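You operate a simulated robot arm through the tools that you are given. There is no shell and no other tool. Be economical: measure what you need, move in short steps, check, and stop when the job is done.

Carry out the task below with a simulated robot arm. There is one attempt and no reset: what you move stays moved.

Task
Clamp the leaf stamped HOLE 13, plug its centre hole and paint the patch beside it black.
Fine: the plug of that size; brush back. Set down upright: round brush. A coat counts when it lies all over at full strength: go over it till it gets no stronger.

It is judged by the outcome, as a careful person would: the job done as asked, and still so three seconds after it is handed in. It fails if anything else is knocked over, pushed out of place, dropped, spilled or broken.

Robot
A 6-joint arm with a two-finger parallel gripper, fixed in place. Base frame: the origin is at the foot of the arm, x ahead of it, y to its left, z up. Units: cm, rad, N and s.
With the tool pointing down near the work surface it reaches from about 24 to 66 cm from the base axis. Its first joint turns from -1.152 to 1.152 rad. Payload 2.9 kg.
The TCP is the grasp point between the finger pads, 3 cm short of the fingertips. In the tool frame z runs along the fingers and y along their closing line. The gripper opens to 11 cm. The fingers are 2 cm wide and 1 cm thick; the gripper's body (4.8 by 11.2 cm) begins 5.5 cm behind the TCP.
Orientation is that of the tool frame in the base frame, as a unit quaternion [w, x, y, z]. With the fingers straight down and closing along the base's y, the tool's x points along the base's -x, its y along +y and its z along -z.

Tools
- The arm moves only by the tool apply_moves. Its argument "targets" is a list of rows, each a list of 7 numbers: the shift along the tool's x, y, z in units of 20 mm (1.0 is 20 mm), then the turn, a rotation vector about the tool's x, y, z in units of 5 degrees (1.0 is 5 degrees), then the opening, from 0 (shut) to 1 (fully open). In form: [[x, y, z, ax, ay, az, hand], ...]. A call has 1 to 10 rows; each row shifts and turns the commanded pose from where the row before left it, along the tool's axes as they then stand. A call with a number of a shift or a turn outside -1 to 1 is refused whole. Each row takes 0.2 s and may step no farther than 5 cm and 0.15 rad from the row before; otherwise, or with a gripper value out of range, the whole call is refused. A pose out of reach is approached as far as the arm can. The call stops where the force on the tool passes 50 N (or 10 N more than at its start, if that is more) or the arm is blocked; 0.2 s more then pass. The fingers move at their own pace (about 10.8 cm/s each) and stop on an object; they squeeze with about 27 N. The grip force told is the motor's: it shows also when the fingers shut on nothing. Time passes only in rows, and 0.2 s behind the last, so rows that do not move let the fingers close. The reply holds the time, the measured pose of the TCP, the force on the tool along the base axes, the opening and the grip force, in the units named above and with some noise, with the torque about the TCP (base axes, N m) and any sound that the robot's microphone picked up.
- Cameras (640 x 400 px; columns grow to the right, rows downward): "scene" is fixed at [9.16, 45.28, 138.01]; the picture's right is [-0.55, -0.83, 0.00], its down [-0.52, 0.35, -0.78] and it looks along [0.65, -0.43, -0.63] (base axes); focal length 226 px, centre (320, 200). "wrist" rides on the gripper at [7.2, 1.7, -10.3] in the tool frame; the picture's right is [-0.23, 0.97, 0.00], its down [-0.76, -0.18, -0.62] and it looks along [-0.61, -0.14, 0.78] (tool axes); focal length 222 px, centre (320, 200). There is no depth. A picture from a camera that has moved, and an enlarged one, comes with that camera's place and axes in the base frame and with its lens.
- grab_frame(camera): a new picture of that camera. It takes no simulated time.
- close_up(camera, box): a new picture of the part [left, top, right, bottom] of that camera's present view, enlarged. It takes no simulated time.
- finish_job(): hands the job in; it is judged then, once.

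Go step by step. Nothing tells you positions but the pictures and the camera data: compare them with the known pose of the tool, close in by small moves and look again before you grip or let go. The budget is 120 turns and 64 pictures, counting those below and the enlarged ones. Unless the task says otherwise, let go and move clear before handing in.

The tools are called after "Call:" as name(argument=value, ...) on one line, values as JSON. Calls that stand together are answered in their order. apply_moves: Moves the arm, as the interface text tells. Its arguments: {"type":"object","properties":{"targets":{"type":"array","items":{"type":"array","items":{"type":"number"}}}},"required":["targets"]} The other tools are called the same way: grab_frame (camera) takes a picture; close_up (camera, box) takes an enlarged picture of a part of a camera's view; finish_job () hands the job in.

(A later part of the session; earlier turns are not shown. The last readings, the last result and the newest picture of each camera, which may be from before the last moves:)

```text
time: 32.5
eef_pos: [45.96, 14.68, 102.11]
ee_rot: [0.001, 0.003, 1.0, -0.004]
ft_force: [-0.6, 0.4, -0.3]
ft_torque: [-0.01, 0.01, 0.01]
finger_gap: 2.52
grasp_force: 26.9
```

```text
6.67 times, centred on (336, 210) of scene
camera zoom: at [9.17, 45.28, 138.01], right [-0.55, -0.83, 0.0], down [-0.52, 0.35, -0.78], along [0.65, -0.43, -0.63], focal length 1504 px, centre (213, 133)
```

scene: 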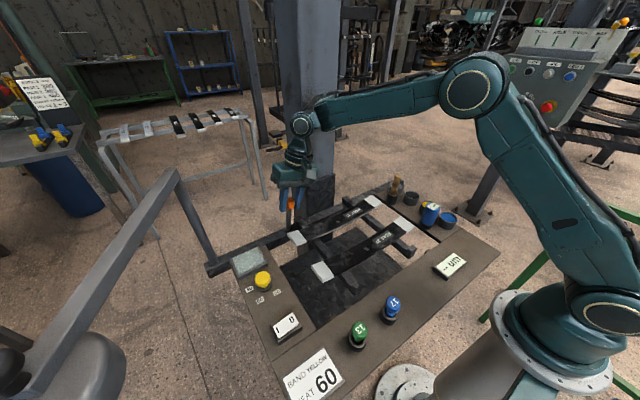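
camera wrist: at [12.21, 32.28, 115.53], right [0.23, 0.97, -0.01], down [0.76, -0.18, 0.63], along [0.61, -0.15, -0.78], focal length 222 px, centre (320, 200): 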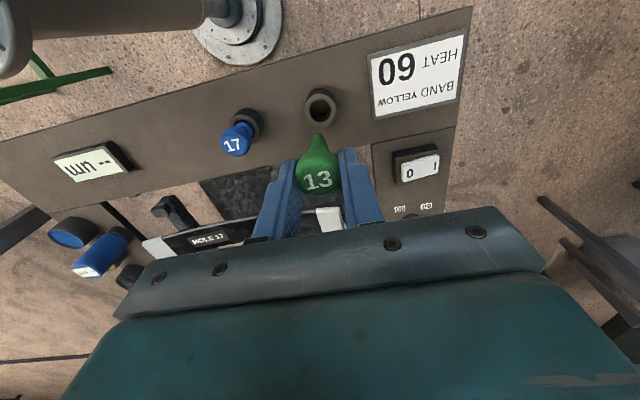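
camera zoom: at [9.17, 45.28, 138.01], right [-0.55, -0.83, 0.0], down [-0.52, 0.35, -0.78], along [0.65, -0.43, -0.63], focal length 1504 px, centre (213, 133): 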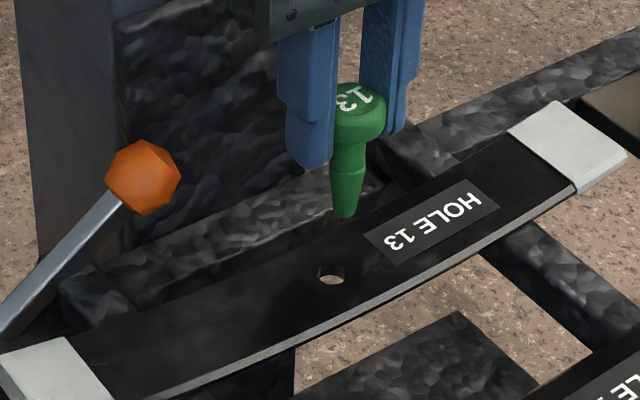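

The plug tip triangulates to (45.45, 14.69, 95.7) and the hole to (45.75, 14.96, 91.9). I'll correct by +0.3 in x and y, lower and recheck.

Call:
apply_moves(targets=[[-0.15, 0.14, 0.5, 0, 0, 0, 0], [0, 0, 0.5, 0, 0, 0, 0], [0, 0, 0.5, 0, 0, 0, 0], [0, 0, 0, 0, 0, 0, 0]])

Call:
close_up(camera="wrist", box=[260, 80, 380, 180])

Call:
close_up(camera="scene", box=[312, 195, 368, 235])

```text
time: 33.5
eef_pos: [46.11, 14.95, 99.24]
ee_rot: [0.001, 0.004, 1.0, -0.004]
ft_force: [-0.6, -0.4, 0.2]
ft_torque: [0.0, 0.01, 0.04]
finger_gap: 2.52
grasp_force: 27.6
```

```text
4.00 times, centred on (320, 130) of wrist
camera zoom: at [39.01, 16.66, 109.48], right [0.23, 0.97, -0.01], down [0.76, -0.18, 0.63], along [0.61, -0.15, -0.78], focal length 888 px, centre (320, 480)
```

zoom: 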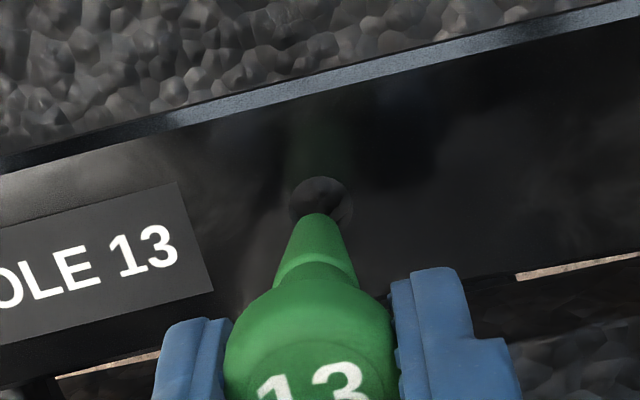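

```text
10.00 times, centred on (340, 215) of scene
camera zoom: at [9.17, 45.28, 138.01], right [-0.55, -0.83, 0.0], down [-0.52, 0.35, -0.78], along [0.65, -0.43, -0.63], focal length 2256 px, centre (120, 50)
```

zoom: 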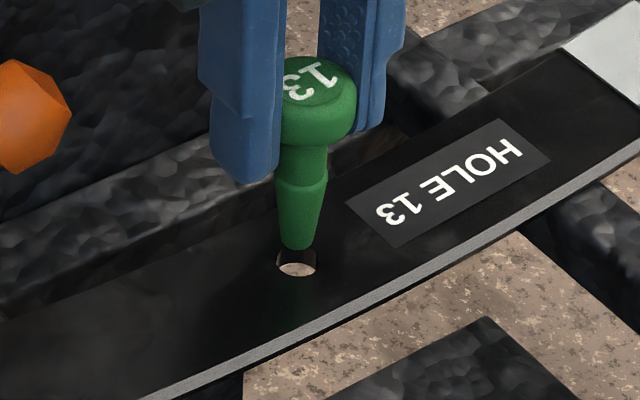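

Tip and hole line up in both views. Lowering gently into the hole.

Call:
apply_moves(targets=[[0, 0, 0.2, 0, 0, 0, 0], [0, 0, 0.2, 0, 0, 0, 0], [0, 0, 0.2, 0, 0, 0, 0], [0, 0, 0.2, 0, 0, 0, 0], [0, 0, 0.2, 0, 0, 0, 0]])

```text
time: 34.4
eef_pos: [46.23, 14.97, 98.74]
ee_rot: [0.004, 0.004, 1.0, -0.003]
ft_force: [-6.7, -1.9, 10.3]
ft_torque: [-0.13, 0.38, 0.02]
finger_gap: 2.55
grasp_force: 27.3
stopped in row 4: the force on the tool passed its limit at 55 N (the readings are from after the stop); the commanded pose is now the measured one
```

It touched early, about 0.5 cm down. I'll lift slightly and look at where the tip sits.

Call:
apply_moves(targets=[[0, 0, -0.1, 0, 0, 0, 0], [0, 0, 0, 0, 0, 0, 0]])

Call:
close_up(camera="scene", box=[320, 205, 352, 230])

Call:
close_up(camera="wrist", box=[290, 105, 350, 155])

```text
time: 35.0
eef_pos: [46.27, 14.89, 98.69]
ee_rot: [0.005, 0.004, 1.0, -0.001]
ft_force: [0.1, -0.7, 0.4]
ft_torque: [-0.04, 0.03, 0.01]
finger_gap: 2.55
grasp_force: 27.4
```

```text
16.00 times, centred on (336, 218) of scene
camera zoom: at [9.16, 45.28, 138.01], right [-0.55, -0.83, 0.0], down [-0.52, 0.35, -0.78], along [0.65, -0.43, -0.63], focal length 3609 px, centre (64, -80)
```

zoom: 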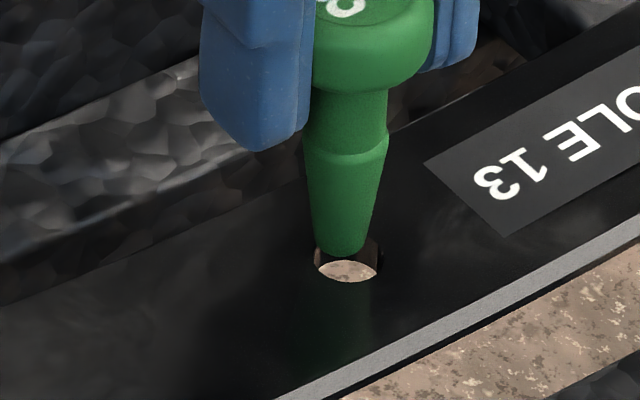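

```text
8.00 times, centred on (320, 130) of wrist
camera zoom: at [39.11, 16.65, 108.9], right [0.24, 0.97, 0.0], down [0.75, -0.18, 0.63], along [0.61, -0.15, -0.78], focal length 1777 px, centre (320, 760)
```

zoom: 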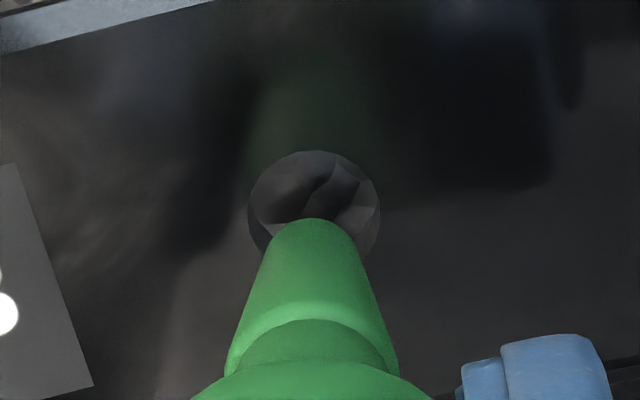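

The tip sits about 0.35 cm too far in +x. I'll lift a bit, shift −x 0.35 and +y 0.1, then lower again.

Call:
apply_moves(targets=[[0, 0, -0.1, 0, 0, 0, 0], [0.175, 0.05, 0, 0, 0, 0, 0], [0, 0, 0.15, 0, 0, 0, 0], [0, 0, 0.2, 0, 0, 0, 0], [0, 0, 0.2, 0, 0, 0, 0], [0, 0, 0.2, 0, 0, 0, 0]])

```text
time: 36.4
eef_pos: [45.91, 15.13, 97.44]
ee_rot: [0.004, 0.003, 1.0, -0.002]
ft_force: [-2.2, 0.0, 0.7]
ft_torque: [-0.07, 0.12, 0.01]
finger_gap: 2.52
grasp_force: 27.0
```

It's going in. Continuing down until it seats.

Call:
apply_moves(targets=[[0.03, 0, 0.15, 0, 0, 0, 0], [0, 0, 0.15, 0, 0, 0, 0], [0, 0, 0.15, 0, 0, 0, 0], [0, 0, 0.15, 0, 0, 0, 0], [0, 0, 0.15, 0, 0, 0, 0]])

Call:
close_up(camera="scene", box=[312, 195, 368, 235])

```text
time: 37.4
eef_pos: [45.86, 15.02, 96.72]
ee_rot: [0.006, 0.005, 1.0, -0.002]
ft_force: [-6.6, -3.2, 7.9]
ft_torque: [-0.14, 0.31, 0.03]
finger_gap: 2.54
grasp_force: 26.9
stopped in row 5: the force on the tool passed its limit at 55 N (the readings are from after the stop); the commanded pose is now the measured one
```

```text
10.00 times, centred on (340, 215) of scene
camera zoom: at [9.14, 45.27, 138.01], right [-0.55, -0.83, 0.0], down [-0.52, 0.35, -0.78], along [0.65, -0.43, -0.63], focal length 2256 px, centre (120, 50)
```

zoom: 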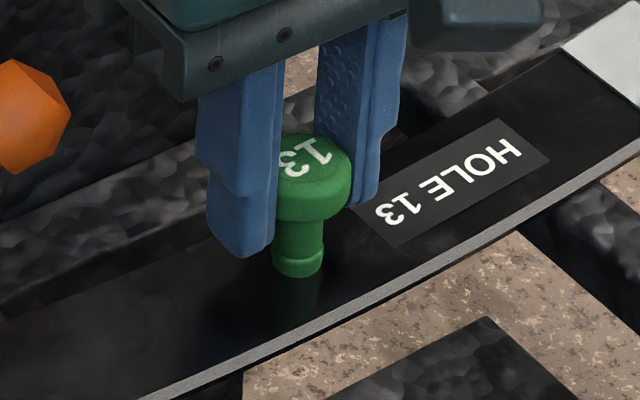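

The plug has gone in to its collar. One more firm press, then release.

Call:
apply_moves(targets=[[0.05, 0, 0.1, 0, 0, 0, 0], [0, 0, 0.15, 0, 0, 0, 0], [0, 0, 0.1, 0, 0, 0, 0]])

Call:
apply_moves(targets=[[0, 0, 0, 0, 0, 0, 0.45], [0, 0, 0, 0, 0, 0, 0.45], [0, 0, -0.7, 0, 0, 0, 0.45], [0, 0, -1, 0, 0, 0, 0.45], [0, 0, -1, 0, 0, 0, 0.45], [0, 0, -1, 0, 0, 0, 0.45], [0.3, -0.8, 0, 0, 0, 0, 0.45], [0.3, -0.8, 0, 0, 0, 0, 0.45]])

Call:
close_up(camera="scene", box=[284, 188, 388, 253])

```text
time: 38.1
eef_pos: [45.86, 14.99, 96.63]
ee_rot: [0.009, 0.005, 1.0, -0.002]
ft_force: [-6.5, -3.2, 8.4]
ft_torque: [-0.08, 0.3, 0.01]
finger_gap: 2.53
grasp_force: 27.2
stopped in row 3: the force on the tool passed its limit at 55 N (the readings are from after the stop); the commanded pose is now the measured one
```

```text
time: 39.9
eef_pos: [44.68, 11.93, 103.89]
ee_rot: [0.01, 0.006, 1.0, -0.001]
ft_force: [0.2, 1.0, 0.4]
ft_torque: [0.02, 0.03, -0.03]
finger_gap: 4.96
grasp_force: 0.1
```

```text
6.15 times, centred on (336, 220) of scene
camera zoom: at [9.16, 45.28, 138.01], right [-0.55, -0.83, 0.0], down [-0.52, 0.35, -0.78], along [0.65, -0.43, -0.63], focal length 1388 px, centre (222, 74)
```

zoom: 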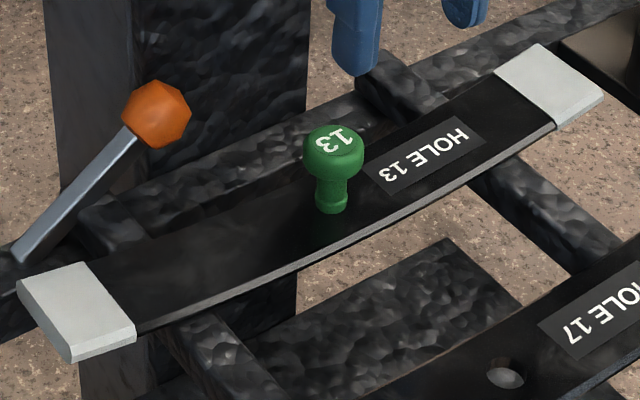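

The plug is seated and the leaf undisturbed. Since plugging serves to mask the hole before painting, I need to be certain where the patch is, so I'll recheck the leaf surface on the +y side of the plug.

Call:
close_up(camera="wrist", box=[300, 50, 500, 170])

Call:
close_up(camera="scene", box=[290, 205, 346, 240])

```text
3.20 times, centred on (400, 110) of wrist
camera zoom: at [37.37, 13.69, 114.08], right [0.24, 0.97, 0.0], down [0.75, -0.18, 0.64], along [0.62, -0.15, -0.77], focal length 711 px, centre (64, 488)
```

zoom: 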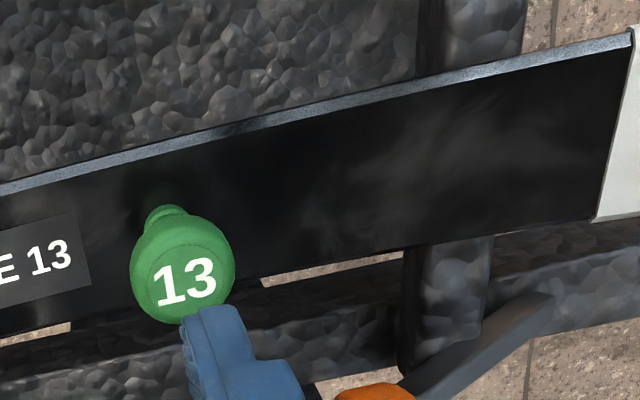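

```text
11.43 times, centred on (318, 222) of scene
camera zoom: at [9.16, 45.28, 138.01], right [-0.55, -0.83, 0.0], down [-0.52, 0.35, -0.78], along [0.65, -0.43, -0.63], focal length 2578 px, centre (343, -57)
```

zoom: 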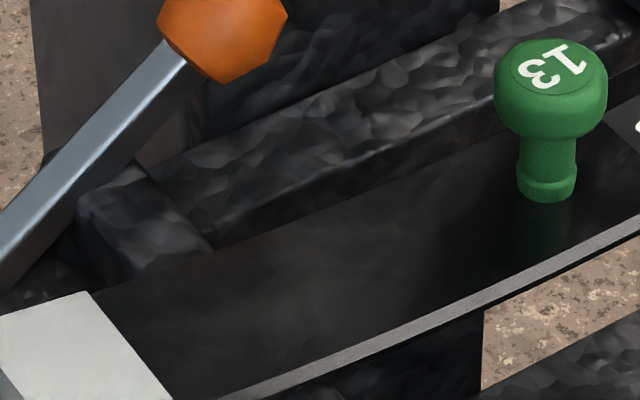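

A faint cloudy scuff lies on the leaf between the plug and the +y tip (y≈19–26), which fits "patch beside the hole". I'll fetch the brush, standing near (45, −6.9) with its top at z≈100, and test there first, since black on the leaf is the low-risk choice.

Call:
apply_moves(targets=[[-0.0135, -0.94, -0.1, 0, 0, 0, 0.5], [-0.0135, -0.94, -0.1, 0, 0, 0, 0.5], [-0.0135, -0.94, -0.1, 0, 0, 0, 0.5], [-0.0135, -0.94, -0.1, 0, 0, 0, 0.5], [-0.0135, -0.94, -0.1, 0, 0, 0, 0.5], [-0.0135, -0.94, 0, 0, 0, 0, 0.5], [-0.0135, -0.94, 0, 0, 0, 0, 0.5], [-0.0135, -0.94, 0, 0, 0, 0, 0.5], [-0.0135, -0.94, 0, 0, 0, 0, 0.5], [-0.0135, -0.94, 0, 0, 0, 0, 0.5]])

Call:
grab_frame(camera="wrist")

```text
time: 42.1
eef_pos: [44.75, -7.0, 104.89]
ee_rot: [0.009, 0.005, 1.0, -0.001]
ft_force: [0.4, 0.5, -0.8]
ft_torque: [-0.01, 0.0, 0.01]
finger_gap: 5.52
grasp_force: 0.0
```

```text
13 pictures are left
camera wrist: at [37.41, -5.13, 115.09], right [0.24, 0.97, 0.0], down [0.75, -0.18, 0.64], along [0.62, -0.15, -0.77], focal length 222 px, centre (320, 200)
```

wrist: 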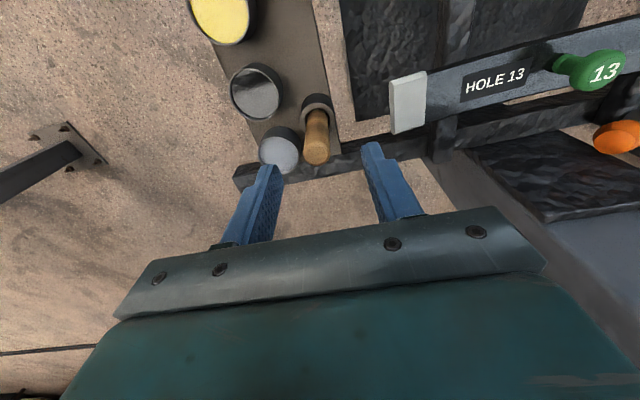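

The handle is centred near (45.2, −7.3) and the black pot at (41.4, −12.1) with its rim at z≈92.9. Lowering to grip the handle.

Call:
apply_moves(targets=[[-0.22, -0.15, 0, 0, 0, 0, 0.5], [0, 0, 0.9, 0, 0, 0, 0.5], [0, 0, 0.9, 0, 0, 0, 0.5], [0, 0, 0.9, 0, 0, 0, 0.5], [0, 0, 0.7, 0, 0, 0, 0.5], [0, 0, 0, 0, 0, 0, 0], [0, 0, 0, 0, 0, 0, 0], [0, 0, 0, 0, 0, 0, 0], [0, 0, 0, 0, 0, 0, 0]])

Call:
close_up(camera="scene", box=[370, 150, 450, 225])

```text
time: 44.1
eef_pos: [45.19, -7.27, 98.07]
ee_rot: [0.01, 0.004, 1.0, -0.001]
ft_force: [-0.3, 0.9, -0.6]
ft_torque: [0.01, 0.02, -0.01]
finger_gap: 1.97
grasp_force: 26.6
```

```text
5.33 times, centred on (410, 188) of scene
camera zoom: at [9.17, 45.28, 138.01], right [-0.55, -0.83, 0.0], down [-0.52, 0.35, -0.78], along [0.65, -0.43, -0.63], focal length 1203 px, centre (-160, 267)
```

zoom: 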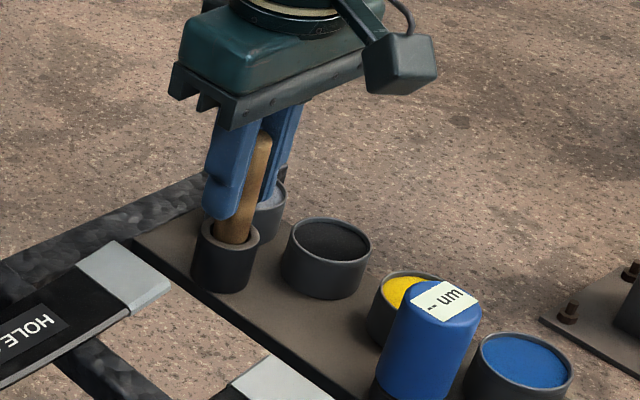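

Gripped at the handle. Lifting straight out.

Call:
apply_moves(targets=[[0, 0, -0.5, 0, 0, 0, 0], [0, 0, -0.7, 0, 0, 0, 0], [0, 0, -0.7, 0, 0, 0, 0], [0, 0, -0.8, 0, 0, 0, 0], [0, 0, -0.8, 0, 0, 0, 0]])

Call:
close_up(camera="scene", box=[370, 140, 450, 215])

```text
time: 45.3
eef_pos: [44.93, -7.26, 105.26]
ee_rot: [0.01, 0.005, 1.0, -0.001]
ft_force: [-0.6, -0.2, 0.3]
ft_torque: [0.01, -0.01, 0.01]
finger_gap: 1.97
grasp_force: 26.8
```

```text
5.33 times, centred on (410, 178) of scene
camera zoom: at [9.16, 45.28, 138.01], right [-0.55, -0.83, 0.0], down [-0.52, 0.35, -0.78], along [0.65, -0.43, -0.63], focal length 1203 px, centre (-160, 320)
```

zoom: 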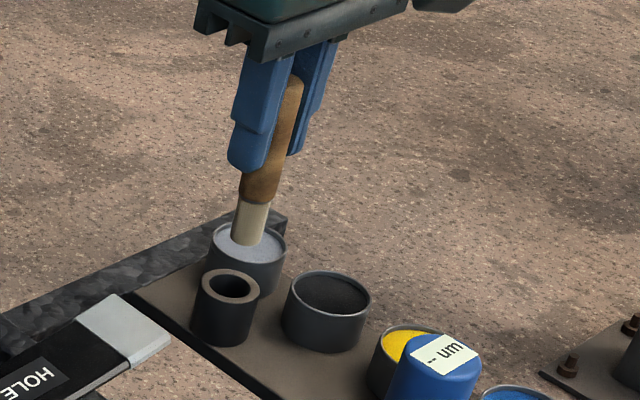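

The brush is out, with bristle tip about 8.6 cm below the TCP. Next I dip it in the black pot.

Call:
apply_moves(targets=[[0.6, -0.8, 0, 0, 0, 0, 0], [0.6, -0.8, 0, 0, 0, 0, 0], [0.57, -0.82, 0, 0, 0, 0, 0], [0, 0, 0.7, 0, 0, 0, 0], [0, 0, 0.7, 0, 0, 0, 0], [0, 0, 0.7, 0, 0, 0, 0]])

Call:
grab_frame(camera="wrist")

```text
time: 46.7
eef_pos: [41.63, -12.07, 100.98]
ee_rot: [0.01, 0.006, 1.0, -0.001]
ft_force: [-0.3, 0.4, 0.2]
ft_torque: [-0.02, 0.0, -0.02]
finger_gap: 1.96
grasp_force: 27.0
```

```text
10 pictures are left
camera wrist: at [34.37, -10.35, 111.08], right [0.24, 0.97, 0.0], down [0.75, -0.18, 0.64], along [0.62, -0.15, -0.77], focal length 222 px, centre (320, 200)
```

wrist: 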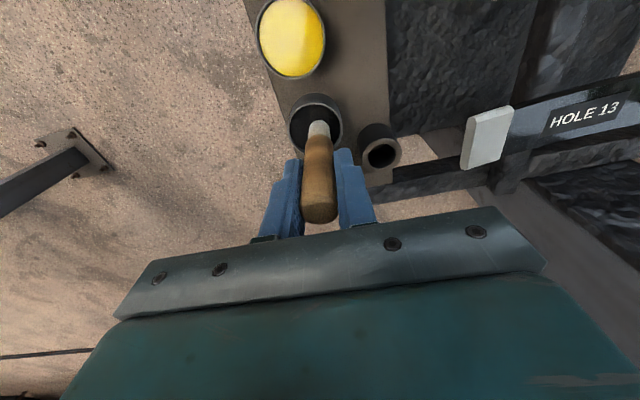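

The brush is centred over the black pot. Lowering into the paint.

Call:
apply_moves(targets=[[0, 0, 0.3, 0, 0, 0, 0], [0, 0, 0.3, 0, 0, 0, 0], [0, 0, 0.2, 0, 0, 0, 0], [0, 0, 0, 0, 0, 0, 0], [0, 0, 0, 0, 0, 0, 0]])

Call:
apply_moves(targets=[[0, 0, -0.5, 0, 0, 0, 0], [0, 0, -0.8, 0, 0, 0, 0], [0, 0, -0.8, 0, 0, 0, 0], [0, 0, -0.8, 0, 0, 0, 0]])

Call:
close_up(camera="scene", box=[380, 140, 460, 215])

```text
time: 47.9
eef_pos: [41.64, -12.08, 99.54]
ee_rot: [0.012, 0.005, 1.0, -0.002]
ft_force: [3.5, 2.8, 30.0]
ft_torque: [0.33, -0.25, -0.07]
finger_gap: 1.97
grasp_force: 27.3
```

```text
time: 48.9
eef_pos: [41.56, -11.96, 105.09]
ee_rot: [0.009, 0.004, 1.0, -0.001]
ft_force: [0.8, -0.1, -0.4]
ft_torque: [0.01, 0.05, 0.0]
finger_gap: 1.96
grasp_force: 26.8
```

```text
5.33 times, centred on (420, 178) of scene
camera zoom: at [9.16, 45.28, 138.01], right [-0.55, -0.83, 0.0], down [-0.52, 0.35, -0.78], along [0.65, -0.43, -0.63], focal length 1203 px, centre (-213, 320)
```

zoom: 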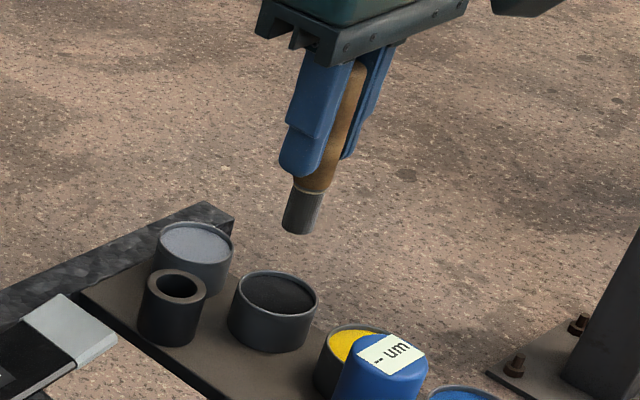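

The bristles are loaded black. I'll carry the brush to the cloudy patch on the leaf, above (45.7, 22.5).

Call:
apply_moves(targets=[[-0.115, 0.958, -0.3, 0, 0, 0, 0], [-0.115, 0.958, -0.3, 0, 0, 0, 0], [-0.115, 0.958, 0, 0, 0, 0, 0], [-0.115, 0.958, 0, 0, 0, 0, 0], [-0.115, 0.958, 0, 0, 0, 0, 0], [-0.115, 0.958, 0, 0, 0, 0, 0], [-0.115, 0.958, 0, 0, 0, 0, 0], [-0.115, 0.958, 0, 0, 0, 0, 0], [-0.115, 0.958, 0, 0, 0, 0, 0]])

Call:
apply_moves(targets=[[-0.115, 0.958, 0, 0, 0, 0, 0], [-0.115, 0.958, 0, 0, 0, 0, 0], [-0.115, 0.958, 0, 0, 0, 0, 0], [-0.115, 0.958, 0, 0, 0, 0, 0], [-0.115, 0.958, 0, 0, 0, 0, 0], [-0.115, 0.958, 0, 0, 0, 0, 0], [-0.115, 0.958, 0, 0, 0, 0, 0], [-0.115, 0.958, 0, 0, 0, 0, 0], [-0.115, 0.958, 0, 0, 0, 0, 0]])

Call:
apply_moves(targets=[[0, 0, 0.8, 0, 0, 0, 0], [0, 0, 0.8, 0, 0, 0, 0], [0, 0, 0.2, 0, 0, 0, 0]])

Call:
close_up(camera="scene", box=[284, 190, 364, 250])

```text
time: 50.9
eef_pos: [43.87, 5.11, 106.23]
ee_rot: [0.009, 0.006, 1.0, -0.001]
ft_force: [-0.2, 0.3, -0.4]
ft_torque: [-0.01, 0.01, 0.02]
finger_gap: 1.98
grasp_force: 27.0
```

```text
time: 52.9
eef_pos: [45.84, 22.49, 106.24]
ee_rot: [0.01, 0.005, 1.0, -0.001]
ft_force: [0.6, -0.2, 0.1]
ft_torque: [-0.02, 0.0, -0.03]
finger_gap: 1.99
grasp_force: 26.3
```

```text
time: 53.7
eef_pos: [45.96, 22.45, 102.63]
ee_rot: [0.01, 0.006, 1.0, -0.001]
ft_force: [0.1, 0.6, -0.1]
ft_torque: [0.02, 0.02, -0.02]
finger_gap: 1.97
grasp_force: 26.9
```

```text
6.67 times, centred on (324, 220) of scene
camera zoom: at [9.17, 45.28, 138.01], right [-0.55, -0.83, 0.0], down [-0.52, 0.35, -0.78], along [0.65, -0.43, -0.63], focal length 1504 px, centre (293, 67)
```

zoom: 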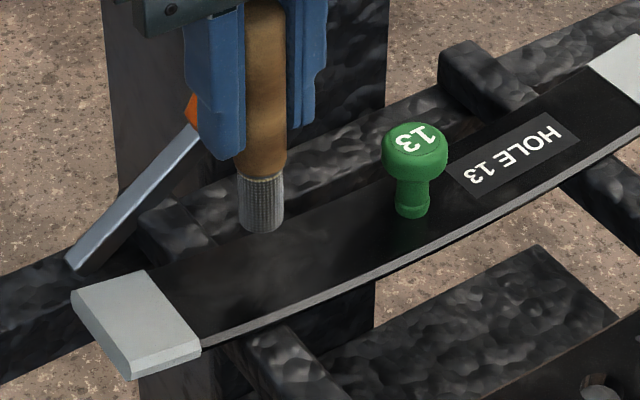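

The tip is about 1.9 cm above the leaf. Lowering gently to contact.

Call:
apply_moves(targets=[[0, 0, 0.3, 0, 0, 0, 0], [0, 0, 0.3, 0, 0, 0, 0], [0, 0, 0.2, 0, 0, 0, 0], [0, 0, 0.1, 0, 0, 0, 0]])

```text
time: 54.7
eef_pos: [46.02, 22.51, 100.83]
ee_rot: [0.01, 0.005, 1.0, -0.001]
ft_force: [-0.8, 0.4, 0.1]
ft_torque: [0.0, -0.02, -0.01]
finger_gap: 1.94
grasp_force: 27.0
```

Call:
apply_moves(targets=[[0, 0, 0.08, 0, 0, 0, 0], [0, 0, 0.06, 0, 0, 0, 0], [0, 0, 0.06, 0, 0, 0, 0]])

```text
time: 55.5
eef_pos: [46.11, 22.44, 100.46]
ee_rot: [0.01, 0.005, 1.0, 0.0]
ft_force: [0.2, -0.2, 0.2]
ft_torque: [0.01, 0.0, -0.02]
finger_gap: 1.96
grasp_force: 27.2
```

Still no contact, so I go a bit lower in small steps.

Call:
apply_moves(targets=[[0, 0, 0.08, 0, 0, 0, 0], [0, 0, 0.08, 0, 0, 0, 0], [0, 0, 0.06, 0, 0, 0, 0]])

```text
time: 56.3
eef_pos: [46.02, 22.45, 100.14]
ee_rot: [0.01, 0.005, 1.0, -0.001]
ft_force: [0.2, -0.8, 5.1]
ft_torque: [-0.15, 0.01, -0.02]
finger_gap: 1.94
grasp_force: 27.1
```

Contact at 5 N. A short test stroke, then lift and look.

Call:
apply_moves(targets=[[0.4, 0, 0, 0, 0, 0, 0], [0.3, 0, 0, 0, 0, 0, 0], [-0.4, 0, 0, 0, 0, 0, 0], [-0.4, 0, 0, 0, 0, 0, 0], [-0.4, 0, 0, 0, 0, 0, 0], [0.5, 0, 0, 0, 0, 0, 0], [0, -0.4, 0, 0, 0, 0, 0], [0, 0, -0.5, 0, 0, 0, 0], [0.3, -0.3, -0.8, 0, 0, 0, 0]])

Call:
close_up(camera="scene", box=[284, 195, 364, 245])

```text
time: 58.3
eef_pos: [45.45, 21.03, 102.72]
ee_rot: [0.01, 0.005, 1.0, 0.0]
ft_force: [-0.5, -0.5, -0.1]
ft_torque: [0.01, 0.01, 0.02]
finger_gap: 1.98
grasp_force: 26.9
```

```text
8.00 times, centred on (324, 220) of scene
camera zoom: at [9.16, 45.28, 138.01], right [-0.55, -0.83, 0.0], down [-0.52, 0.35, -0.78], along [0.65, -0.43, -0.63], focal length 1804 px, centre (288, 40)
```

zoom: 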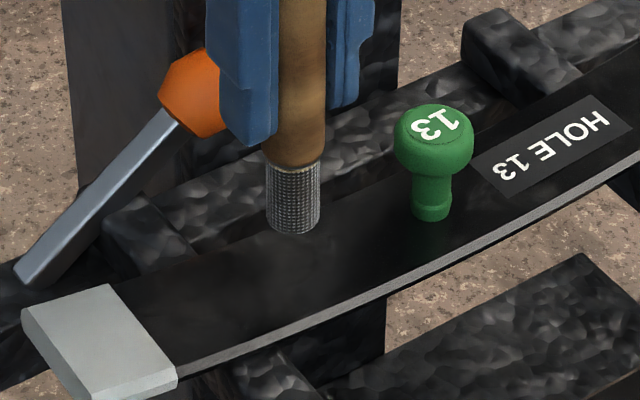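

No mark took on the leaf. The pale plate is the only other candidate, so I'll do a test dab at its centre. First I raise and turn the hand 60° so its body will clear the handrail post near (52, 48).

Call:
apply_moves(targets=[[0, 0, -0.8, 0, 0, -1, 0], [0, 0, -0.8, 0, 0, -1, 0], [0, 0, 0, 0, 0, -1, 0], [0, 0, 0, 0, 0, -1, 0], [0, 0, 0, 0, 0, -1, 0], [0, 0, 0, 0, 0, -1, 0]])

Call:
apply_moves(targets=[[0, 0, 0, 0, 0, -1, 0], [0, 0, 0, 0, 0, -1, 0], [0, 0, 0, 0, 0, -1, 0], [0, 0, 0, 0, 0, -1, 0], [0, 0, 0, 0, 0, -1, 0], [0, 0, 0, 0, 0, -1, 0]])

Call:
apply_moves(targets=[[-0.928, 0.418, 0, 0, 0, 0, 0], [-0.928, 0.418, 0, 0, 0, 0, 0], [-0.928, 0.418, 0, 0, 0, 0, 0], [-0.928, 0.418, 0, 0, 0, 0, 0], [-0.928, 0.418, 0, 0, 0, 0, 0], [-0.928, 0.418, 0, 0, 0, 0, 0], [-0.928, 0.418, 0, 0, 0, 0, 0], [-0.928, 0.418, 0, 0, 0, 0, 0]])

```text
time: 59.7
eef_pos: [45.39, 21.06, 105.9]
ee_rot: [0.009, -0.255, 0.967, -0.004]
ft_force: [-0.1, 0.8, -1.0]
ft_torque: [0.02, 0.01, 0.01]
finger_gap: 1.99
grasp_force: 26.8
```

```text
time: 61.1
eef_pos: [45.24, 21.08, 105.91]
ee_rot: [0.007, -0.495, 0.869, -0.006]
ft_force: [0.1, 0.4, -0.8]
ft_torque: [0.01, -0.02, 0.02]
finger_gap: 1.98
grasp_force: 27.2
```

```text
time: 62.9
eef_pos: [47.14, 37.41, 105.82]
ee_rot: [0.007, -0.495, 0.869, -0.007]
ft_force: [-0.2, 1.3, 0.2]
ft_torque: [-0.01, 0.01, -0.03]
finger_gap: 1.95
grasp_force: 27.3
```

Continuing to the plate centre and lowering to just above it.

Call:
apply_moves(targets=[[-0.928, 0.418, 0, 0, 0, 0, 0], [-0.928, 0.418, 0, 0, 0, 0, 0], [0, 0, 0.8, 0, 0, 0, 0], [0, 0, 0.8, 0, 0, 0, 0], [0, 0, 0.6, 0, 0, 0, 0]])

Call:
grab_frame(camera="wrist")

```text
time: 64.1
eef_pos: [47.66, 41.38, 101.3]
ee_rot: [0.007, -0.495, 0.869, -0.005]
ft_force: [-0.4, -1.2, -0.2]
ft_torque: [0.01, -0.01, 0.02]
finger_gap: 1.97
grasp_force: 27.6
```

```text
6 pictures are left
camera wrist: at [42.59, 36.01, 111.53], right [-0.72, 0.69, -0.02], down [0.53, 0.57, 0.63], along [0.45, 0.45, -0.78], focal length 222 px, centre (320, 200)
```

wrist: 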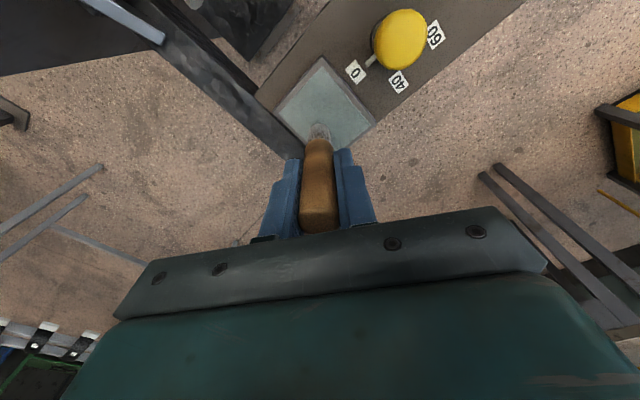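

The brush is over the plate centre. Lowering to light contact for a dab.

Call:
apply_moves(targets=[[0, 0, 0.3, 0, 0, 0, 0], [0, 0, 0.3, 0, 0, 0, 0], [0, 0, 0.15, 0, 0, 0, 0]])

```text
time: 64.9
eef_pos: [47.77, 41.31, 99.89]
ee_rot: [0.007, -0.495, 0.869, -0.006]
ft_force: [-0.3, 0.9, -0.3]
ft_torque: [-0.03, 0.0, 0.0]
finger_gap: 1.98
grasp_force: 27.1
```

Call:
apply_moves(targets=[[0, 0, 0.12, 0, 0, 0, 0], [0, 0, 0.1, 0, 0, 0, 0], [0, 0, 0.08, 0, 0, 0, 0]])

```text
time: 65.7
eef_pos: [47.88, 41.36, 99.19]
ee_rot: [0.008, -0.495, 0.869, -0.006]
ft_force: [1.2, 0.5, -0.4]
ft_torque: [0.04, -0.02, -0.01]
finger_gap: 1.99
grasp_force: 26.8
```

Call:
apply_moves(targets=[[0, 0, 0.1, 0, 0, 0, 0], [0, 0, 0.1, 0, 0, 0, 0], [0, 0, 0.08, 0, 0, 0, 0]])

```text
time: 66.5
eef_pos: [47.82, 41.39, 98.82]
ee_rot: [0.008, -0.495, 0.869, -0.006]
ft_force: [0.5, 0.9, 0.3]
ft_torque: [0.0, 0.05, 0.02]
finger_gap: 1.99
grasp_force: 26.8
```

Call:
apply_moves(targets=[[0, 0, 0.1, 0, 0, 0, 0], [0, 0, 0.1, 0, 0, 0, 0], [0, 0, 0.1, 0, 0, 0, 0]])

```text
time: 67.3
eef_pos: [47.77, 41.55, 98.59]
ee_rot: [0.013, -0.495, 0.869, -0.005]
ft_force: [-4.6, -1.9, 33.8]
ft_torque: [-0.18, 0.42, 0.0]
finger_gap: 2.0
grasp_force: 27.2
```

Contact. I'll ease off, make a short dab stroke, lift and look.

Call:
apply_moves(targets=[[0, 0, -0.12, 0, 0, 0, 0], [0, 0.25, 0, 0, 0, 0, 0], [0, -0.25, 0, 0, 0, 0, 0], [0, -0.25, 0, 0, 0, 0, 0], [0, 0.25, 0, 0, 0, 0, 0], [0, 0, -0.6, 0, 0, 0, 0], [0.9, 0, -0.9, 0, 0, 0, 0], [0.9, 0, -0.9, 0, 0, 0, 0]])

Call:
close_up(camera="scene", box=[220, 205, 340, 285])

```text
time: 69.1
eef_pos: [45.82, 38.31, 103.3]
ee_rot: [0.007, -0.495, 0.869, -0.006]
ft_force: [0.7, -0.2, -0.3]
ft_torque: [0.03, -0.02, 0.01]
finger_gap: 2.0
grasp_force: 27.4
```

```text
5.00 times, centred on (280, 245) of scene
camera zoom: at [9.17, 45.28, 138.01], right [-0.55, -0.83, 0.0], down [-0.52, 0.35, -0.78], along [0.65, -0.43, -0.63], focal length 1128 px, centre (520, -25)
```

zoom: 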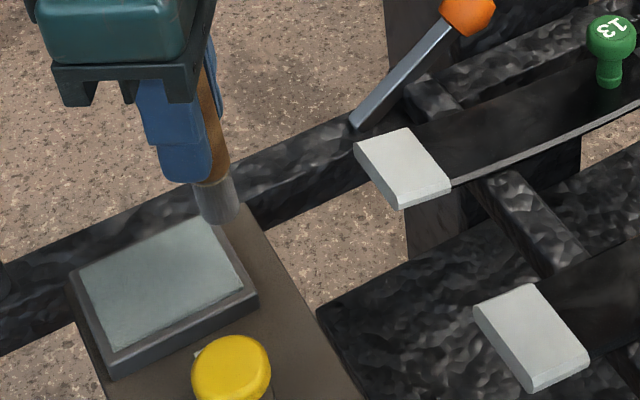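

The plate took no mark, so it isn't the paint target. I'll inspect the stroked leaf area at high zoom for any sign of paint.

Call:
close_up(camera="scene", box=[292, 208, 348, 243])

```text
11.43 times, centred on (320, 226) of scene
camera zoom: at [9.17, 45.28, 138.01], right [-0.55, -0.83, 0.0], down [-0.52, 0.35, -0.78], along [0.65, -0.43, -0.63], focal length 2578 px, centre (320, -91)
```

zoom: 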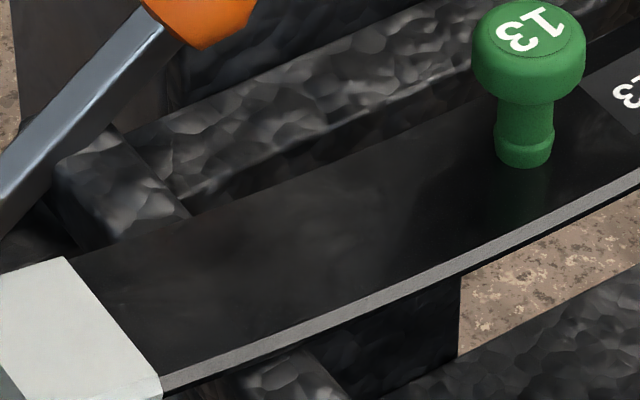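

The leaf's cloudy scuff beside the plug remains the sensible patch; the film gauge on the bench suggests coats go on the leaf even if black is hard to see. I'll turn the hand back, re-dip, and coat the whole area between plug and tip.

Call:
apply_moves(targets=[[0, 0, -0.8, 0, 0, 1, 0], [0, 0, -0.8, 0, 0, 1, 0], [0, 0, 0, 0, 0, 1, 0], [0, 0, 0, 0, 0, 1, 0], [0, 0, 0, 0, 0, 1, 0], [0, 0, 0, 0, 0, 1, 0], [0, 0, 0, 0, 0, 1, 0], [0, 0, 0, 0, 0, 1, 0], [0, 0, 0, 0, 0, 1, 0], [0, 0, 0, 0, 0, 1, 0]])

Call:
apply_moves(targets=[[0, 0, 0, 0, 0, 1, 0], [0, 0, 0, 0, 0, 1, 0], [0, -1, 0, 0, 0, 0, 0], [0, -1, 0, 0, 0, 0, 0], [0, -1, 0, 0, 0, 0, 0], [0, -1, 0, 0, 0, 0, 0], [0, -1, 0, 0, 0, 0, 0], [0, -1, 0, 0, 0, 0, 0], [0, -1, 0, 0, 0, 0, 0], [0, -1, 0, 0, 0, 0, 0]])

Call:
close_up(camera="wrist", box=[220, 40, 420, 190])

```text
time: 71.3
eef_pos: [45.75, 38.28, 106.44]
ee_rot: [0.01, -0.081, 0.997, -0.002]
ft_force: [-0.3, 0.1, -0.5]
ft_torque: [0.04, 0.01, 0.0]
finger_gap: 2.0
grasp_force: 26.9
```

```text
time: 73.5
eef_pos: [45.54, 22.36, 106.44]
ee_rot: [0.011, 0.004, 1.0, -0.001]
ft_force: [0.4, -0.6, 0.3]
ft_torque: [-0.04, -0.01, 0.01]
finger_gap: 1.97
grasp_force: 26.5
```

```text
2.67 times, centred on (320, 115) of wrist
camera zoom: at [38.41, 24.04, 116.62], right [0.24, 0.97, 0.0], down [0.75, -0.18, 0.64], along [0.62, -0.15, -0.77], focal length 592 px, centre (320, 427)
```

zoom: 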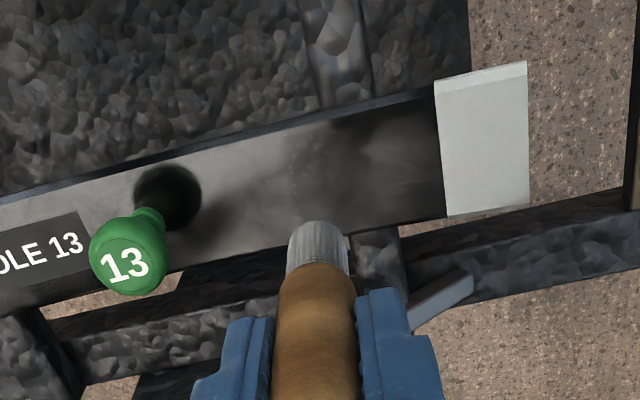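

I'll re-dip the brush in the black pot now.

Call:
apply_moves(targets=[[0.108, -0.956, 0, 0, 0, 0, 0], [0.108, -0.956, 0, 0, 0, 0, 0], [0.108, -0.956, 0, 0, 0, 0, 0], [0.108, -0.956, 0, 0, 0, 0, 0], [0.108, -0.956, 0, 0, 0, 0, 0], [0.108, -0.956, 0, 0, 0, 0, 0], [0.108, -0.956, 0, 0, 0, 0, 0], [0.108, -0.956, 0, 0, 0, 0, 0], [0.108, -0.956, 0, 0, 0, 0, 0]])

Call:
apply_moves(targets=[[0.108, -0.956, 0, 0, 0, 0, 0], [0.108, -0.956, 0, 0, 0, 0, 0], [0.108, -0.956, 0, 0, 0, 0, 0], [0.108, -0.956, 0, 0, 0, 0, 0], [0.108, -0.956, 0, 0, 0, 0, 0], [0.108, -0.956, 0, 0, 0, 0, 0], [0.108, -0.956, 0, 0, 0, 0, 0], [0.108, -0.956, 0, 0, 0, 0, 0], [0.108, -0.956, 0, 0, 0, 0, 0]])

Call:
apply_moves(targets=[[0, 0, 0.8, 0, 0, 0, 0], [0, 0, 0.8, 0, 0, 0, 0], [0, 0, 0.8, 0, 0, 0, 0], [0, 0, 0.5, 0, 0, 0, 0], [0, 0, 0.2, 0, 0, 0, 0]])

```text
time: 75.5
eef_pos: [43.5, 5.07, 106.46]
ee_rot: [0.01, 0.005, 1.0, -0.001]
ft_force: [-0.2, -0.9, 0.2]
ft_torque: [-0.03, 0.0, -0.01]
finger_gap: 1.98
grasp_force: 27.2
```

```text
time: 77.5
eef_pos: [41.13, -12.12, 106.53]
ee_rot: [0.01, 0.006, 1.0, -0.001]
ft_force: [-0.7, 0.2, 0.4]
ft_torque: [0.01, 0.04, 0.02]
finger_gap: 1.96
grasp_force: 26.8
```

```text
time: 78.7
eef_pos: [41.43, -12.14, 100.19]
ee_rot: [0.009, 0.006, 1.0, -0.001]
ft_force: [0.1, -0.2, -0.1]
ft_torque: [-0.03, 0.0, -0.03]
finger_gap: 1.97
grasp_force: 27.1
```

Call:
apply_moves(targets=[[0, 0, 0.1, 0, 0, 0, 0], [0, 0, 0.1, 0, 0, 0, 0], [0, 0, 0.1, 0, 0, 0, 0], [0, 0, 0, 0, 0, 0, 0]])

```text
time: 79.7
eef_pos: [41.4, -11.93, 99.83]
ee_rot: [0.011, 0.005, 1.0, -0.002]
ft_force: [-6.2, -1.4, 26.8]
ft_torque: [-0.03, 0.45, 0.01]
finger_gap: 1.95
grasp_force: 27.1
```

Call:
apply_moves(targets=[[0, 0, -0.1, 0, 0, 0, 0], [0, 0, 0, 0, 0, 0, 0], [0, 0, -0.5, 0, 0, 0, 0], [0, 0, -0.9, 0, 0, 0, 0], [0, 0, -0.9, 0, 0, 0, 0], [0, 0, -0.9, 0, 0, 0, 0]])

Call:
apply_moves(targets=[[-0.084, 0.925, 0, 0, 0, 0, 0], [-0.084, 0.925, 0, 0, 0, 0, 0], [-0.084, 0.925, 0, 0, 0, 0, 0], [-0.084, 0.925, 0, 0, 0, 0, 0], [-0.084, 0.925, 0, 0, 0, 0, 0], [-0.084, 0.925, 0, 0, 0, 0, 0], [-0.084, 0.925, 0, 0, 0, 0, 0], [-0.084, 0.925, 0, 0, 0, 0, 0]])

Call:
apply_moves(targets=[[-0.084, 0.925, 0, 0, 0, 0, 0], [-0.084, 0.925, 0, 0, 0, 0, 0], [-0.084, 0.925, 0, 0, 0, 0, 0], [-0.084, 0.925, 0, 0, 0, 0, 0], [-0.084, 0.925, 0, 0, 0, 0, 0], [-0.084, 0.925, 0, 0, 0, 0, 0], [-0.084, 0.925, 0, 0, 0, 0, 0], [-0.084, 0.925, 0, 0, 0, 0, 0]])

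```text
time: 81.1
eef_pos: [41.26, -11.98, 106.41]
ee_rot: [0.01, 0.005, 1.0, -0.001]
ft_force: [0.6, 0.0, -0.4]
ft_torque: [0.01, -0.01, 0.0]
finger_gap: 1.99
grasp_force: 27.5
```

```text
time: 82.9
eef_pos: [42.76, 2.47, 106.19]
ee_rot: [0.009, 0.005, 1.0, -0.001]
ft_force: [0.9, 0.2, -1.2]
ft_torque: [-0.02, 0.03, 0.02]
finger_gap: 1.97
grasp_force: 27.1
```

```text
time: 84.7
eef_pos: [44.31, 17.63, 106.17]
ee_rot: [0.009, 0.006, 1.0, -0.001]
ft_force: [-0.3, 0.0, -0.8]
ft_torque: [0.0, 0.02, 0.01]
finger_gap: 1.98
grasp_force: 27.0
```

Above the near corner of the area beside the plug. Lowering to contact.

Call:
apply_moves(targets=[[0, 0, 0.9, 0, 0, 0, 0], [0, 0, 0.9, 0, 0, 0, 0], [0, 0, 0.9, 0, 0, 0, 0], [0, 0, 0.3, 0, 0, 0, 0], [0, 0, 0.1, 0, 0, 0, 0]])

Call:
apply_moves(targets=[[0, 0, 0.06, 0, 0, 0, 0], [0, 0, 0.05, 0, 0, 0, 0]])

```text
time: 85.9
eef_pos: [44.43, 17.53, 99.97]
ee_rot: [0.009, 0.005, 1.0, -0.001]
ft_force: [-0.7, -0.1, -0.8]
ft_torque: [0.02, 0.01, 0.03]
finger_gap: 1.98
grasp_force: 26.9
```

```text
time: 86.5
eef_pos: [44.43, 17.52, 99.72]
ee_rot: [0.01, 0.005, 1.0, -0.002]
ft_force: [0.7, 0.4, 0.6]
ft_torque: [-0.01, -0.02, 0.0]
finger_gap: 1.97
grasp_force: 27.4
```

Call:
apply_moves(targets=[[0, 0, 0.06, 0, 0, 0, 0], [0, 0, 0.05, 0, 0, 0, 0]])

```text
time: 87.1
eef_pos: [44.52, 17.48, 99.82]
ee_rot: [0.01, 0.005, 1.0, -0.001]
ft_force: [-3.7, -0.3, 17.7]
ft_torque: [0.11, 0.34, 0.06]
finger_gap: 1.98
grasp_force: 27.3
```

Contact. First two lanes along the patch.

Call:
apply_moves(targets=[[0.15, 0.4875, -0.03, 0, 0, 0, 0], [0, 0.4875, -0.024, 0, 0, 0, 0], [0, 0.4875, -0.03, 0, 0, 0, 0], [0, 0.4875, -0.036, 0, 0, 0, 0], [0, 0.4875, -0.042, 0, 0, 0, 0], [0, 0.4875, -0.048, 0, 0, 0, 0], [0, 0.4875, -0.054, 0, 0, 0, 0], [0, 0.4875, -0.06, 0, 0, 0, 0]])

```text
time: 88.9
eef_pos: [44.13, 25.34, 100.18]
ee_rot: [0.009, 0.005, 1.0, -0.001]
ft_force: [1.2, -7.4, 15.1]
ft_torque: [-0.42, -0.08, 0.0]
finger_gap: 1.97
grasp_force: 27.6
```

Contact pressure stayed even. Next lane back.

Call:
apply_moves(targets=[[-0.5, 0, 0, 0, 0, 0, 0], [0, -0.4875, 0.06, 0, 0, 0, 0], [0, -0.4875, 0.054, 0, 0, 0, 0], [0, -0.4875, 0.048, 0, 0, 0, 0], [0, -0.4875, 0.042, 0, 0, 0, 0], [0, -0.4875, 0.036, 0, 0, 0, 0], [0, -0.4875, 0.03, 0, 0, 0, 0], [0, -0.4875, 0.024, 0, 0, 0, 0], [0, -0.4875, 0.018, 0, 0, 0, 0]])

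Call:
close_up(camera="scene", box=[288, 198, 352, 243])

```text
time: 90.9
eef_pos: [45.37, 17.46, 99.7]
ee_rot: [0.01, 0.005, 1.0, 0.0]
ft_force: [-0.1, 0.7, 0.8]
ft_torque: [0.06, 0.0, -0.01]
finger_gap: 1.99
grasp_force: 26.7
```

```text
8.89 times, centred on (320, 220) of scene
camera zoom: at [9.16, 45.28, 138.01], right [-0.55, -0.83, 0.0], down [-0.52, 0.35, -0.78], along [0.65, -0.43, -0.63], focal length 2005 px, centre (320, 18)
```

zoom: 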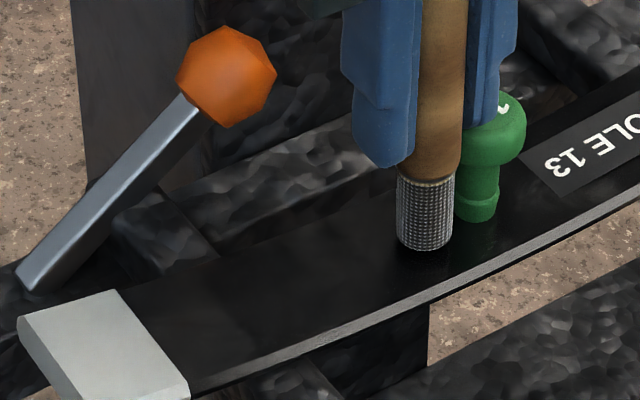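

The leaf beside the plug now looks darker with fresh wet marks by the brush, so paint is going on. Continuing with the remaining lanes.

Call:
apply_moves(targets=[[-0.5, 0, 0.05, 0, 0, 0, 0], [0, 0.4875, -0.018, 0, 0, 0, 0], [0, 0.4875, -0.024, 0, 0, 0, 0], [0, 0.4875, -0.03, 0, 0, 0, 0], [0, 0.4875, -0.036, 0, 0, 0, 0], [0, 0.4875, -0.042, 0, 0, 0, 0], [0, 0.4875, -0.048, 0, 0, 0, 0], [0, 0.4875, -0.054, 0, 0, 0, 0], [0, 0.4875, -0.06, 0, 0, 0, 0]])

Call:
apply_moves(targets=[[-0.5, 0, 0, 0, 0, 0, 0], [0, -0.4875, 0.06, 0, 0, 0, 0], [0, -0.4875, 0.054, 0, 0, 0, 0], [0, -0.4875, 0.048, 0, 0, 0, 0], [0, -0.4875, 0.042, 0, 0, 0, 0], [0, -0.4875, 0.036, 0, 0, 0, 0], [0, -0.4875, 0.03, 0, 0, 0, 0], [0, -0.4875, 0.024, 0, 0, 0, 0], [0, -0.4875, 0.02, 0, 0, 0, 0]])

```text
time: 92.9
eef_pos: [46.21, 25.38, 100.23]
ee_rot: [0.009, 0.005, 1.0, -0.001]
ft_force: [-0.7, -2.2, 1.9]
ft_torque: [-0.08, -0.04, -0.02]
finger_gap: 1.97
grasp_force: 26.9
```

```text
time: 94.9
eef_pos: [47.22, 17.35, 99.69]
ee_rot: [0.01, 0.005, 1.0, -0.001]
ft_force: [-0.1, -0.2, 0.0]
ft_torque: [-0.05, 0.03, 0.0]
finger_gap: 1.95
grasp_force: 26.9
```

Force has faded to zero at this end. I'll press slightly lower and go over the lanes again.

Call:
apply_moves(targets=[[0, 0, 0.06, 0, 0, 0, 0], [0, 0, 0.04, 0, 0, 0, 0]])

```text
time: 95.5
eef_pos: [47.36, 17.58, 99.33]
ee_rot: [0.01, 0.004, 1.0, -0.001]
ft_force: [0.6, 1.8, 5.8]
ft_torque: [-0.03, -0.02, 0.04]
finger_gap: 1.94
grasp_force: 26.9
```

Call:
apply_moves(targets=[[0, 0.4875, -0.012, 0, 0, 0, 0], [0, 0.4875, -0.02, 0, 0, 0, 0], [0, 0.4875, -0.03, 0, 0, 0, 0], [0, 0.4875, -0.036, 0, 0, 0, 0], [0, 0.4875, -0.042, 0, 0, 0, 0], [0, 0.4875, -0.048, 0, 0, 0, 0], [0, 0.4875, -0.054, 0, 0, 0, 0], [0, 0.4875, -0.06, 0, 0, 0, 0], [0.4, 0, 0, 0, 0, 0, 0]])

Call:
apply_moves(targets=[[0, -0.4875, 0.06, 0, 0, 0, 0], [0, -0.4875, 0.054, 0, 0, 0, 0], [0, -0.4875, 0.048, 0, 0, 0, 0], [0, -0.4875, 0.042, 0, 0, 0, 0], [0, -0.4875, 0.036, 0, 0, 0, 0], [0, -0.4875, 0.03, 0, 0, 0, 0], [0, -0.4875, 0.024, 0, 0, 0, 0], [0, -0.4875, 0.02, 0, 0, 0, 0], [0.4, 0, 0.02, 0, 0, 0, 0]])

Call:
apply_moves(targets=[[0, 0.4875, -0.012, 0, 0, 0, 0], [0, 0.4875, -0.02, 0, 0, 0, 0], [0, 0.4875, -0.03, 0, 0, 0, 0], [0, 0.4875, -0.036, 0, 0, 0, 0], [0, 0.4875, -0.042, 0, 0, 0, 0], [0, 0.4875, -0.048, 0, 0, 0, 0], [0, 0.4875, -0.054, 0, 0, 0, 0], [0, 0.4875, -0.06, 0, 0, 0, 0], [0.4, 0, 0, 0, 0, 0, 0]])

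Call:
apply_moves(targets=[[0, -0.4875, 0.06, 0, 0, 0, 0], [0, -0.4875, 0.054, 0, 0, 0, 0], [0, -0.4875, 0.048, 0, 0, 0, 0], [0, -0.4875, 0.042, 0, 0, 0, 0], [0, -0.4875, 0.036, 0, 0, 0, 0], [0, -0.4875, 0.03, 0, 0, 0, 0], [0, -0.4875, 0.024, 0, 0, 0, 0], [0, -0.4875, 0.02, 0, 0, 0, 0], [0.35, 0, 0.02, 0, 0, 0, 0]])

```text
time: 97.5
eef_pos: [46.5, 25.39, 100.12]
ee_rot: [0.013, 0.004, 1.0, 0.0]
ft_force: [10.0, -3.1, 22.2]
ft_torque: [-0.04, -0.72, -0.06]
finger_gap: 1.99
grasp_force: 27.6
```

```text
time: 99.5
eef_pos: [45.52, 17.58, 99.29]
ee_rot: [0.009, 0.005, 1.0, -0.002]
ft_force: [2.0, 6.3, 5.1]
ft_torque: [0.17, -0.12, 0.03]
finger_gap: 1.96
grasp_force: 27.5
```

```text
time: 101.5
eef_pos: [44.95, 25.51, 99.87]
ee_rot: [0.013, 0.005, 1.0, 0.002]
ft_force: [9.6, -1.8, 21.6]
ft_torque: [0.01, -0.73, -0.06]
finger_gap: 2.0
grasp_force: 27.3
```

```text
time: 103.5
eef_pos: [44.1, 17.4, 99.11]
ee_rot: [0.011, 0.005, 1.0, -0.001]
ft_force: [6.4, 6.3, 11.7]
ft_torque: [0.24, -0.38, 0.02]
finger_gap: 1.97
grasp_force: 27.4
```

Second pass is done. I'll re-dip and give a third pass.

Call:
apply_moves(targets=[[0, 0, -0.8, 0, 0, 0, 0], [0, 0, -0.9, 0, 0, 0, 0], [0, 0, -0.9, 0, 0, 0, 0], [0, 0, -0.9, 0, 0, 0, 0], [0.084, -0.919, 0, 0, 0, 0, 0], [0.084, -0.919, 0, 0, 0, 0, 0], [0.084, -0.919, 0, 0, 0, 0, 0], [0.084, -0.919, 0, 0, 0, 0, 0]])

Call:
apply_moves(targets=[[0.084, -0.919, 0, 0, 0, 0, 0], [0.084, -0.919, 0, 0, 0, 0, 0], [0.084, -0.919, 0, 0, 0, 0, 0], [0.084, -0.919, 0, 0, 0, 0, 0], [0.084, -0.919, 0, 0, 0, 0, 0], [0.084, -0.919, 0, 0, 0, 0, 0]])

Call:
apply_moves(targets=[[0.084, -0.919, 0, 0, 0, 0, 0], [0.084, -0.919, 0, 0, 0, 0, 0], [0.084, -0.919, 0, 0, 0, 0, 0], [0.084, -0.919, 0, 0, 0, 0, 0], [0.084, -0.919, 0, 0, 0, 0, 0], [0.084, -0.919, 0, 0, 0, 0, 0]])

```text
time: 105.3
eef_pos: [43.23, 10.23, 106.16]
ee_rot: [0.01, 0.005, 1.0, 0.0]
ft_force: [-0.4, 0.1, 0.1]
ft_torque: [0.01, 0.0, -0.02]
finger_gap: 1.99
grasp_force: 27.2
```

```text
time: 106.7
eef_pos: [41.78, -0.8, 106.01]
ee_rot: [0.01, 0.004, 1.0, -0.001]
ft_force: [-0.1, 0.0, -0.2]
ft_torque: [0.01, 0.03, 0.0]
finger_gap: 1.97
grasp_force: 26.8
```

```text
time: 108.1
eef_pos: [40.88, -11.97, 106.18]
ee_rot: [0.009, 0.005, 1.0, -0.002]
ft_force: [0.3, 0.0, -0.6]
ft_torque: [0.02, 0.01, -0.03]
finger_gap: 1.97
grasp_force: 27.0
```

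Call:
apply_moves(targets=[[-0.22, 0, 0.8, 0, 0, 0, 0], [0, 0, 0.8, 0, 0, 0, 0], [0, 0, 0.8, 0, 0, 0, 0], [0, 0, 0.5, 0, 0, 0, 0], [0, 0, 0.15, 0, 0, 0, 0], [0, 0, 0.15, 0, 0, 0, 0]])

Call:
apply_moves(targets=[[0, 0, 0.08, 0, 0, 0, 0], [0, 0, 0.08, 0, 0, 0, 0]])

```text
time: 109.5
eef_pos: [41.51, -11.82, 99.67]
ee_rot: [0.009, 0.006, 1.0, -0.002]
ft_force: [0.1, 0.2, -0.6]
ft_torque: [-0.01, 0.01, 0.02]
finger_gap: 1.96
grasp_force: 27.2
```

```text
time: 110.1
eef_pos: [41.41, -11.87, 99.35]
ee_rot: [0.009, 0.005, 1.0, 0.0]
ft_force: [-0.4, -0.8, -0.2]
ft_torque: [0.01, 0.03, -0.03]
finger_gap: 1.96
grasp_force: 27.2
```

Call:
apply_moves(targets=[[0, 0, 0.08, 0, 0, 0, 0], [0, 0, 0.08, 0, 0, 0, 0], [0, 0, 0.06, 0, 0, 0, 0], [0, 0, 0, 0, 0, 0, 0]])

```text
time: 111.1
eef_pos: [41.47, -11.88, 99.22]
ee_rot: [0.011, 0.005, 1.0, -0.002]
ft_force: [-5.4, 1.0, 27.4]
ft_torque: [0.1, 0.48, 0.03]
finger_gap: 1.95
grasp_force: 26.4
```

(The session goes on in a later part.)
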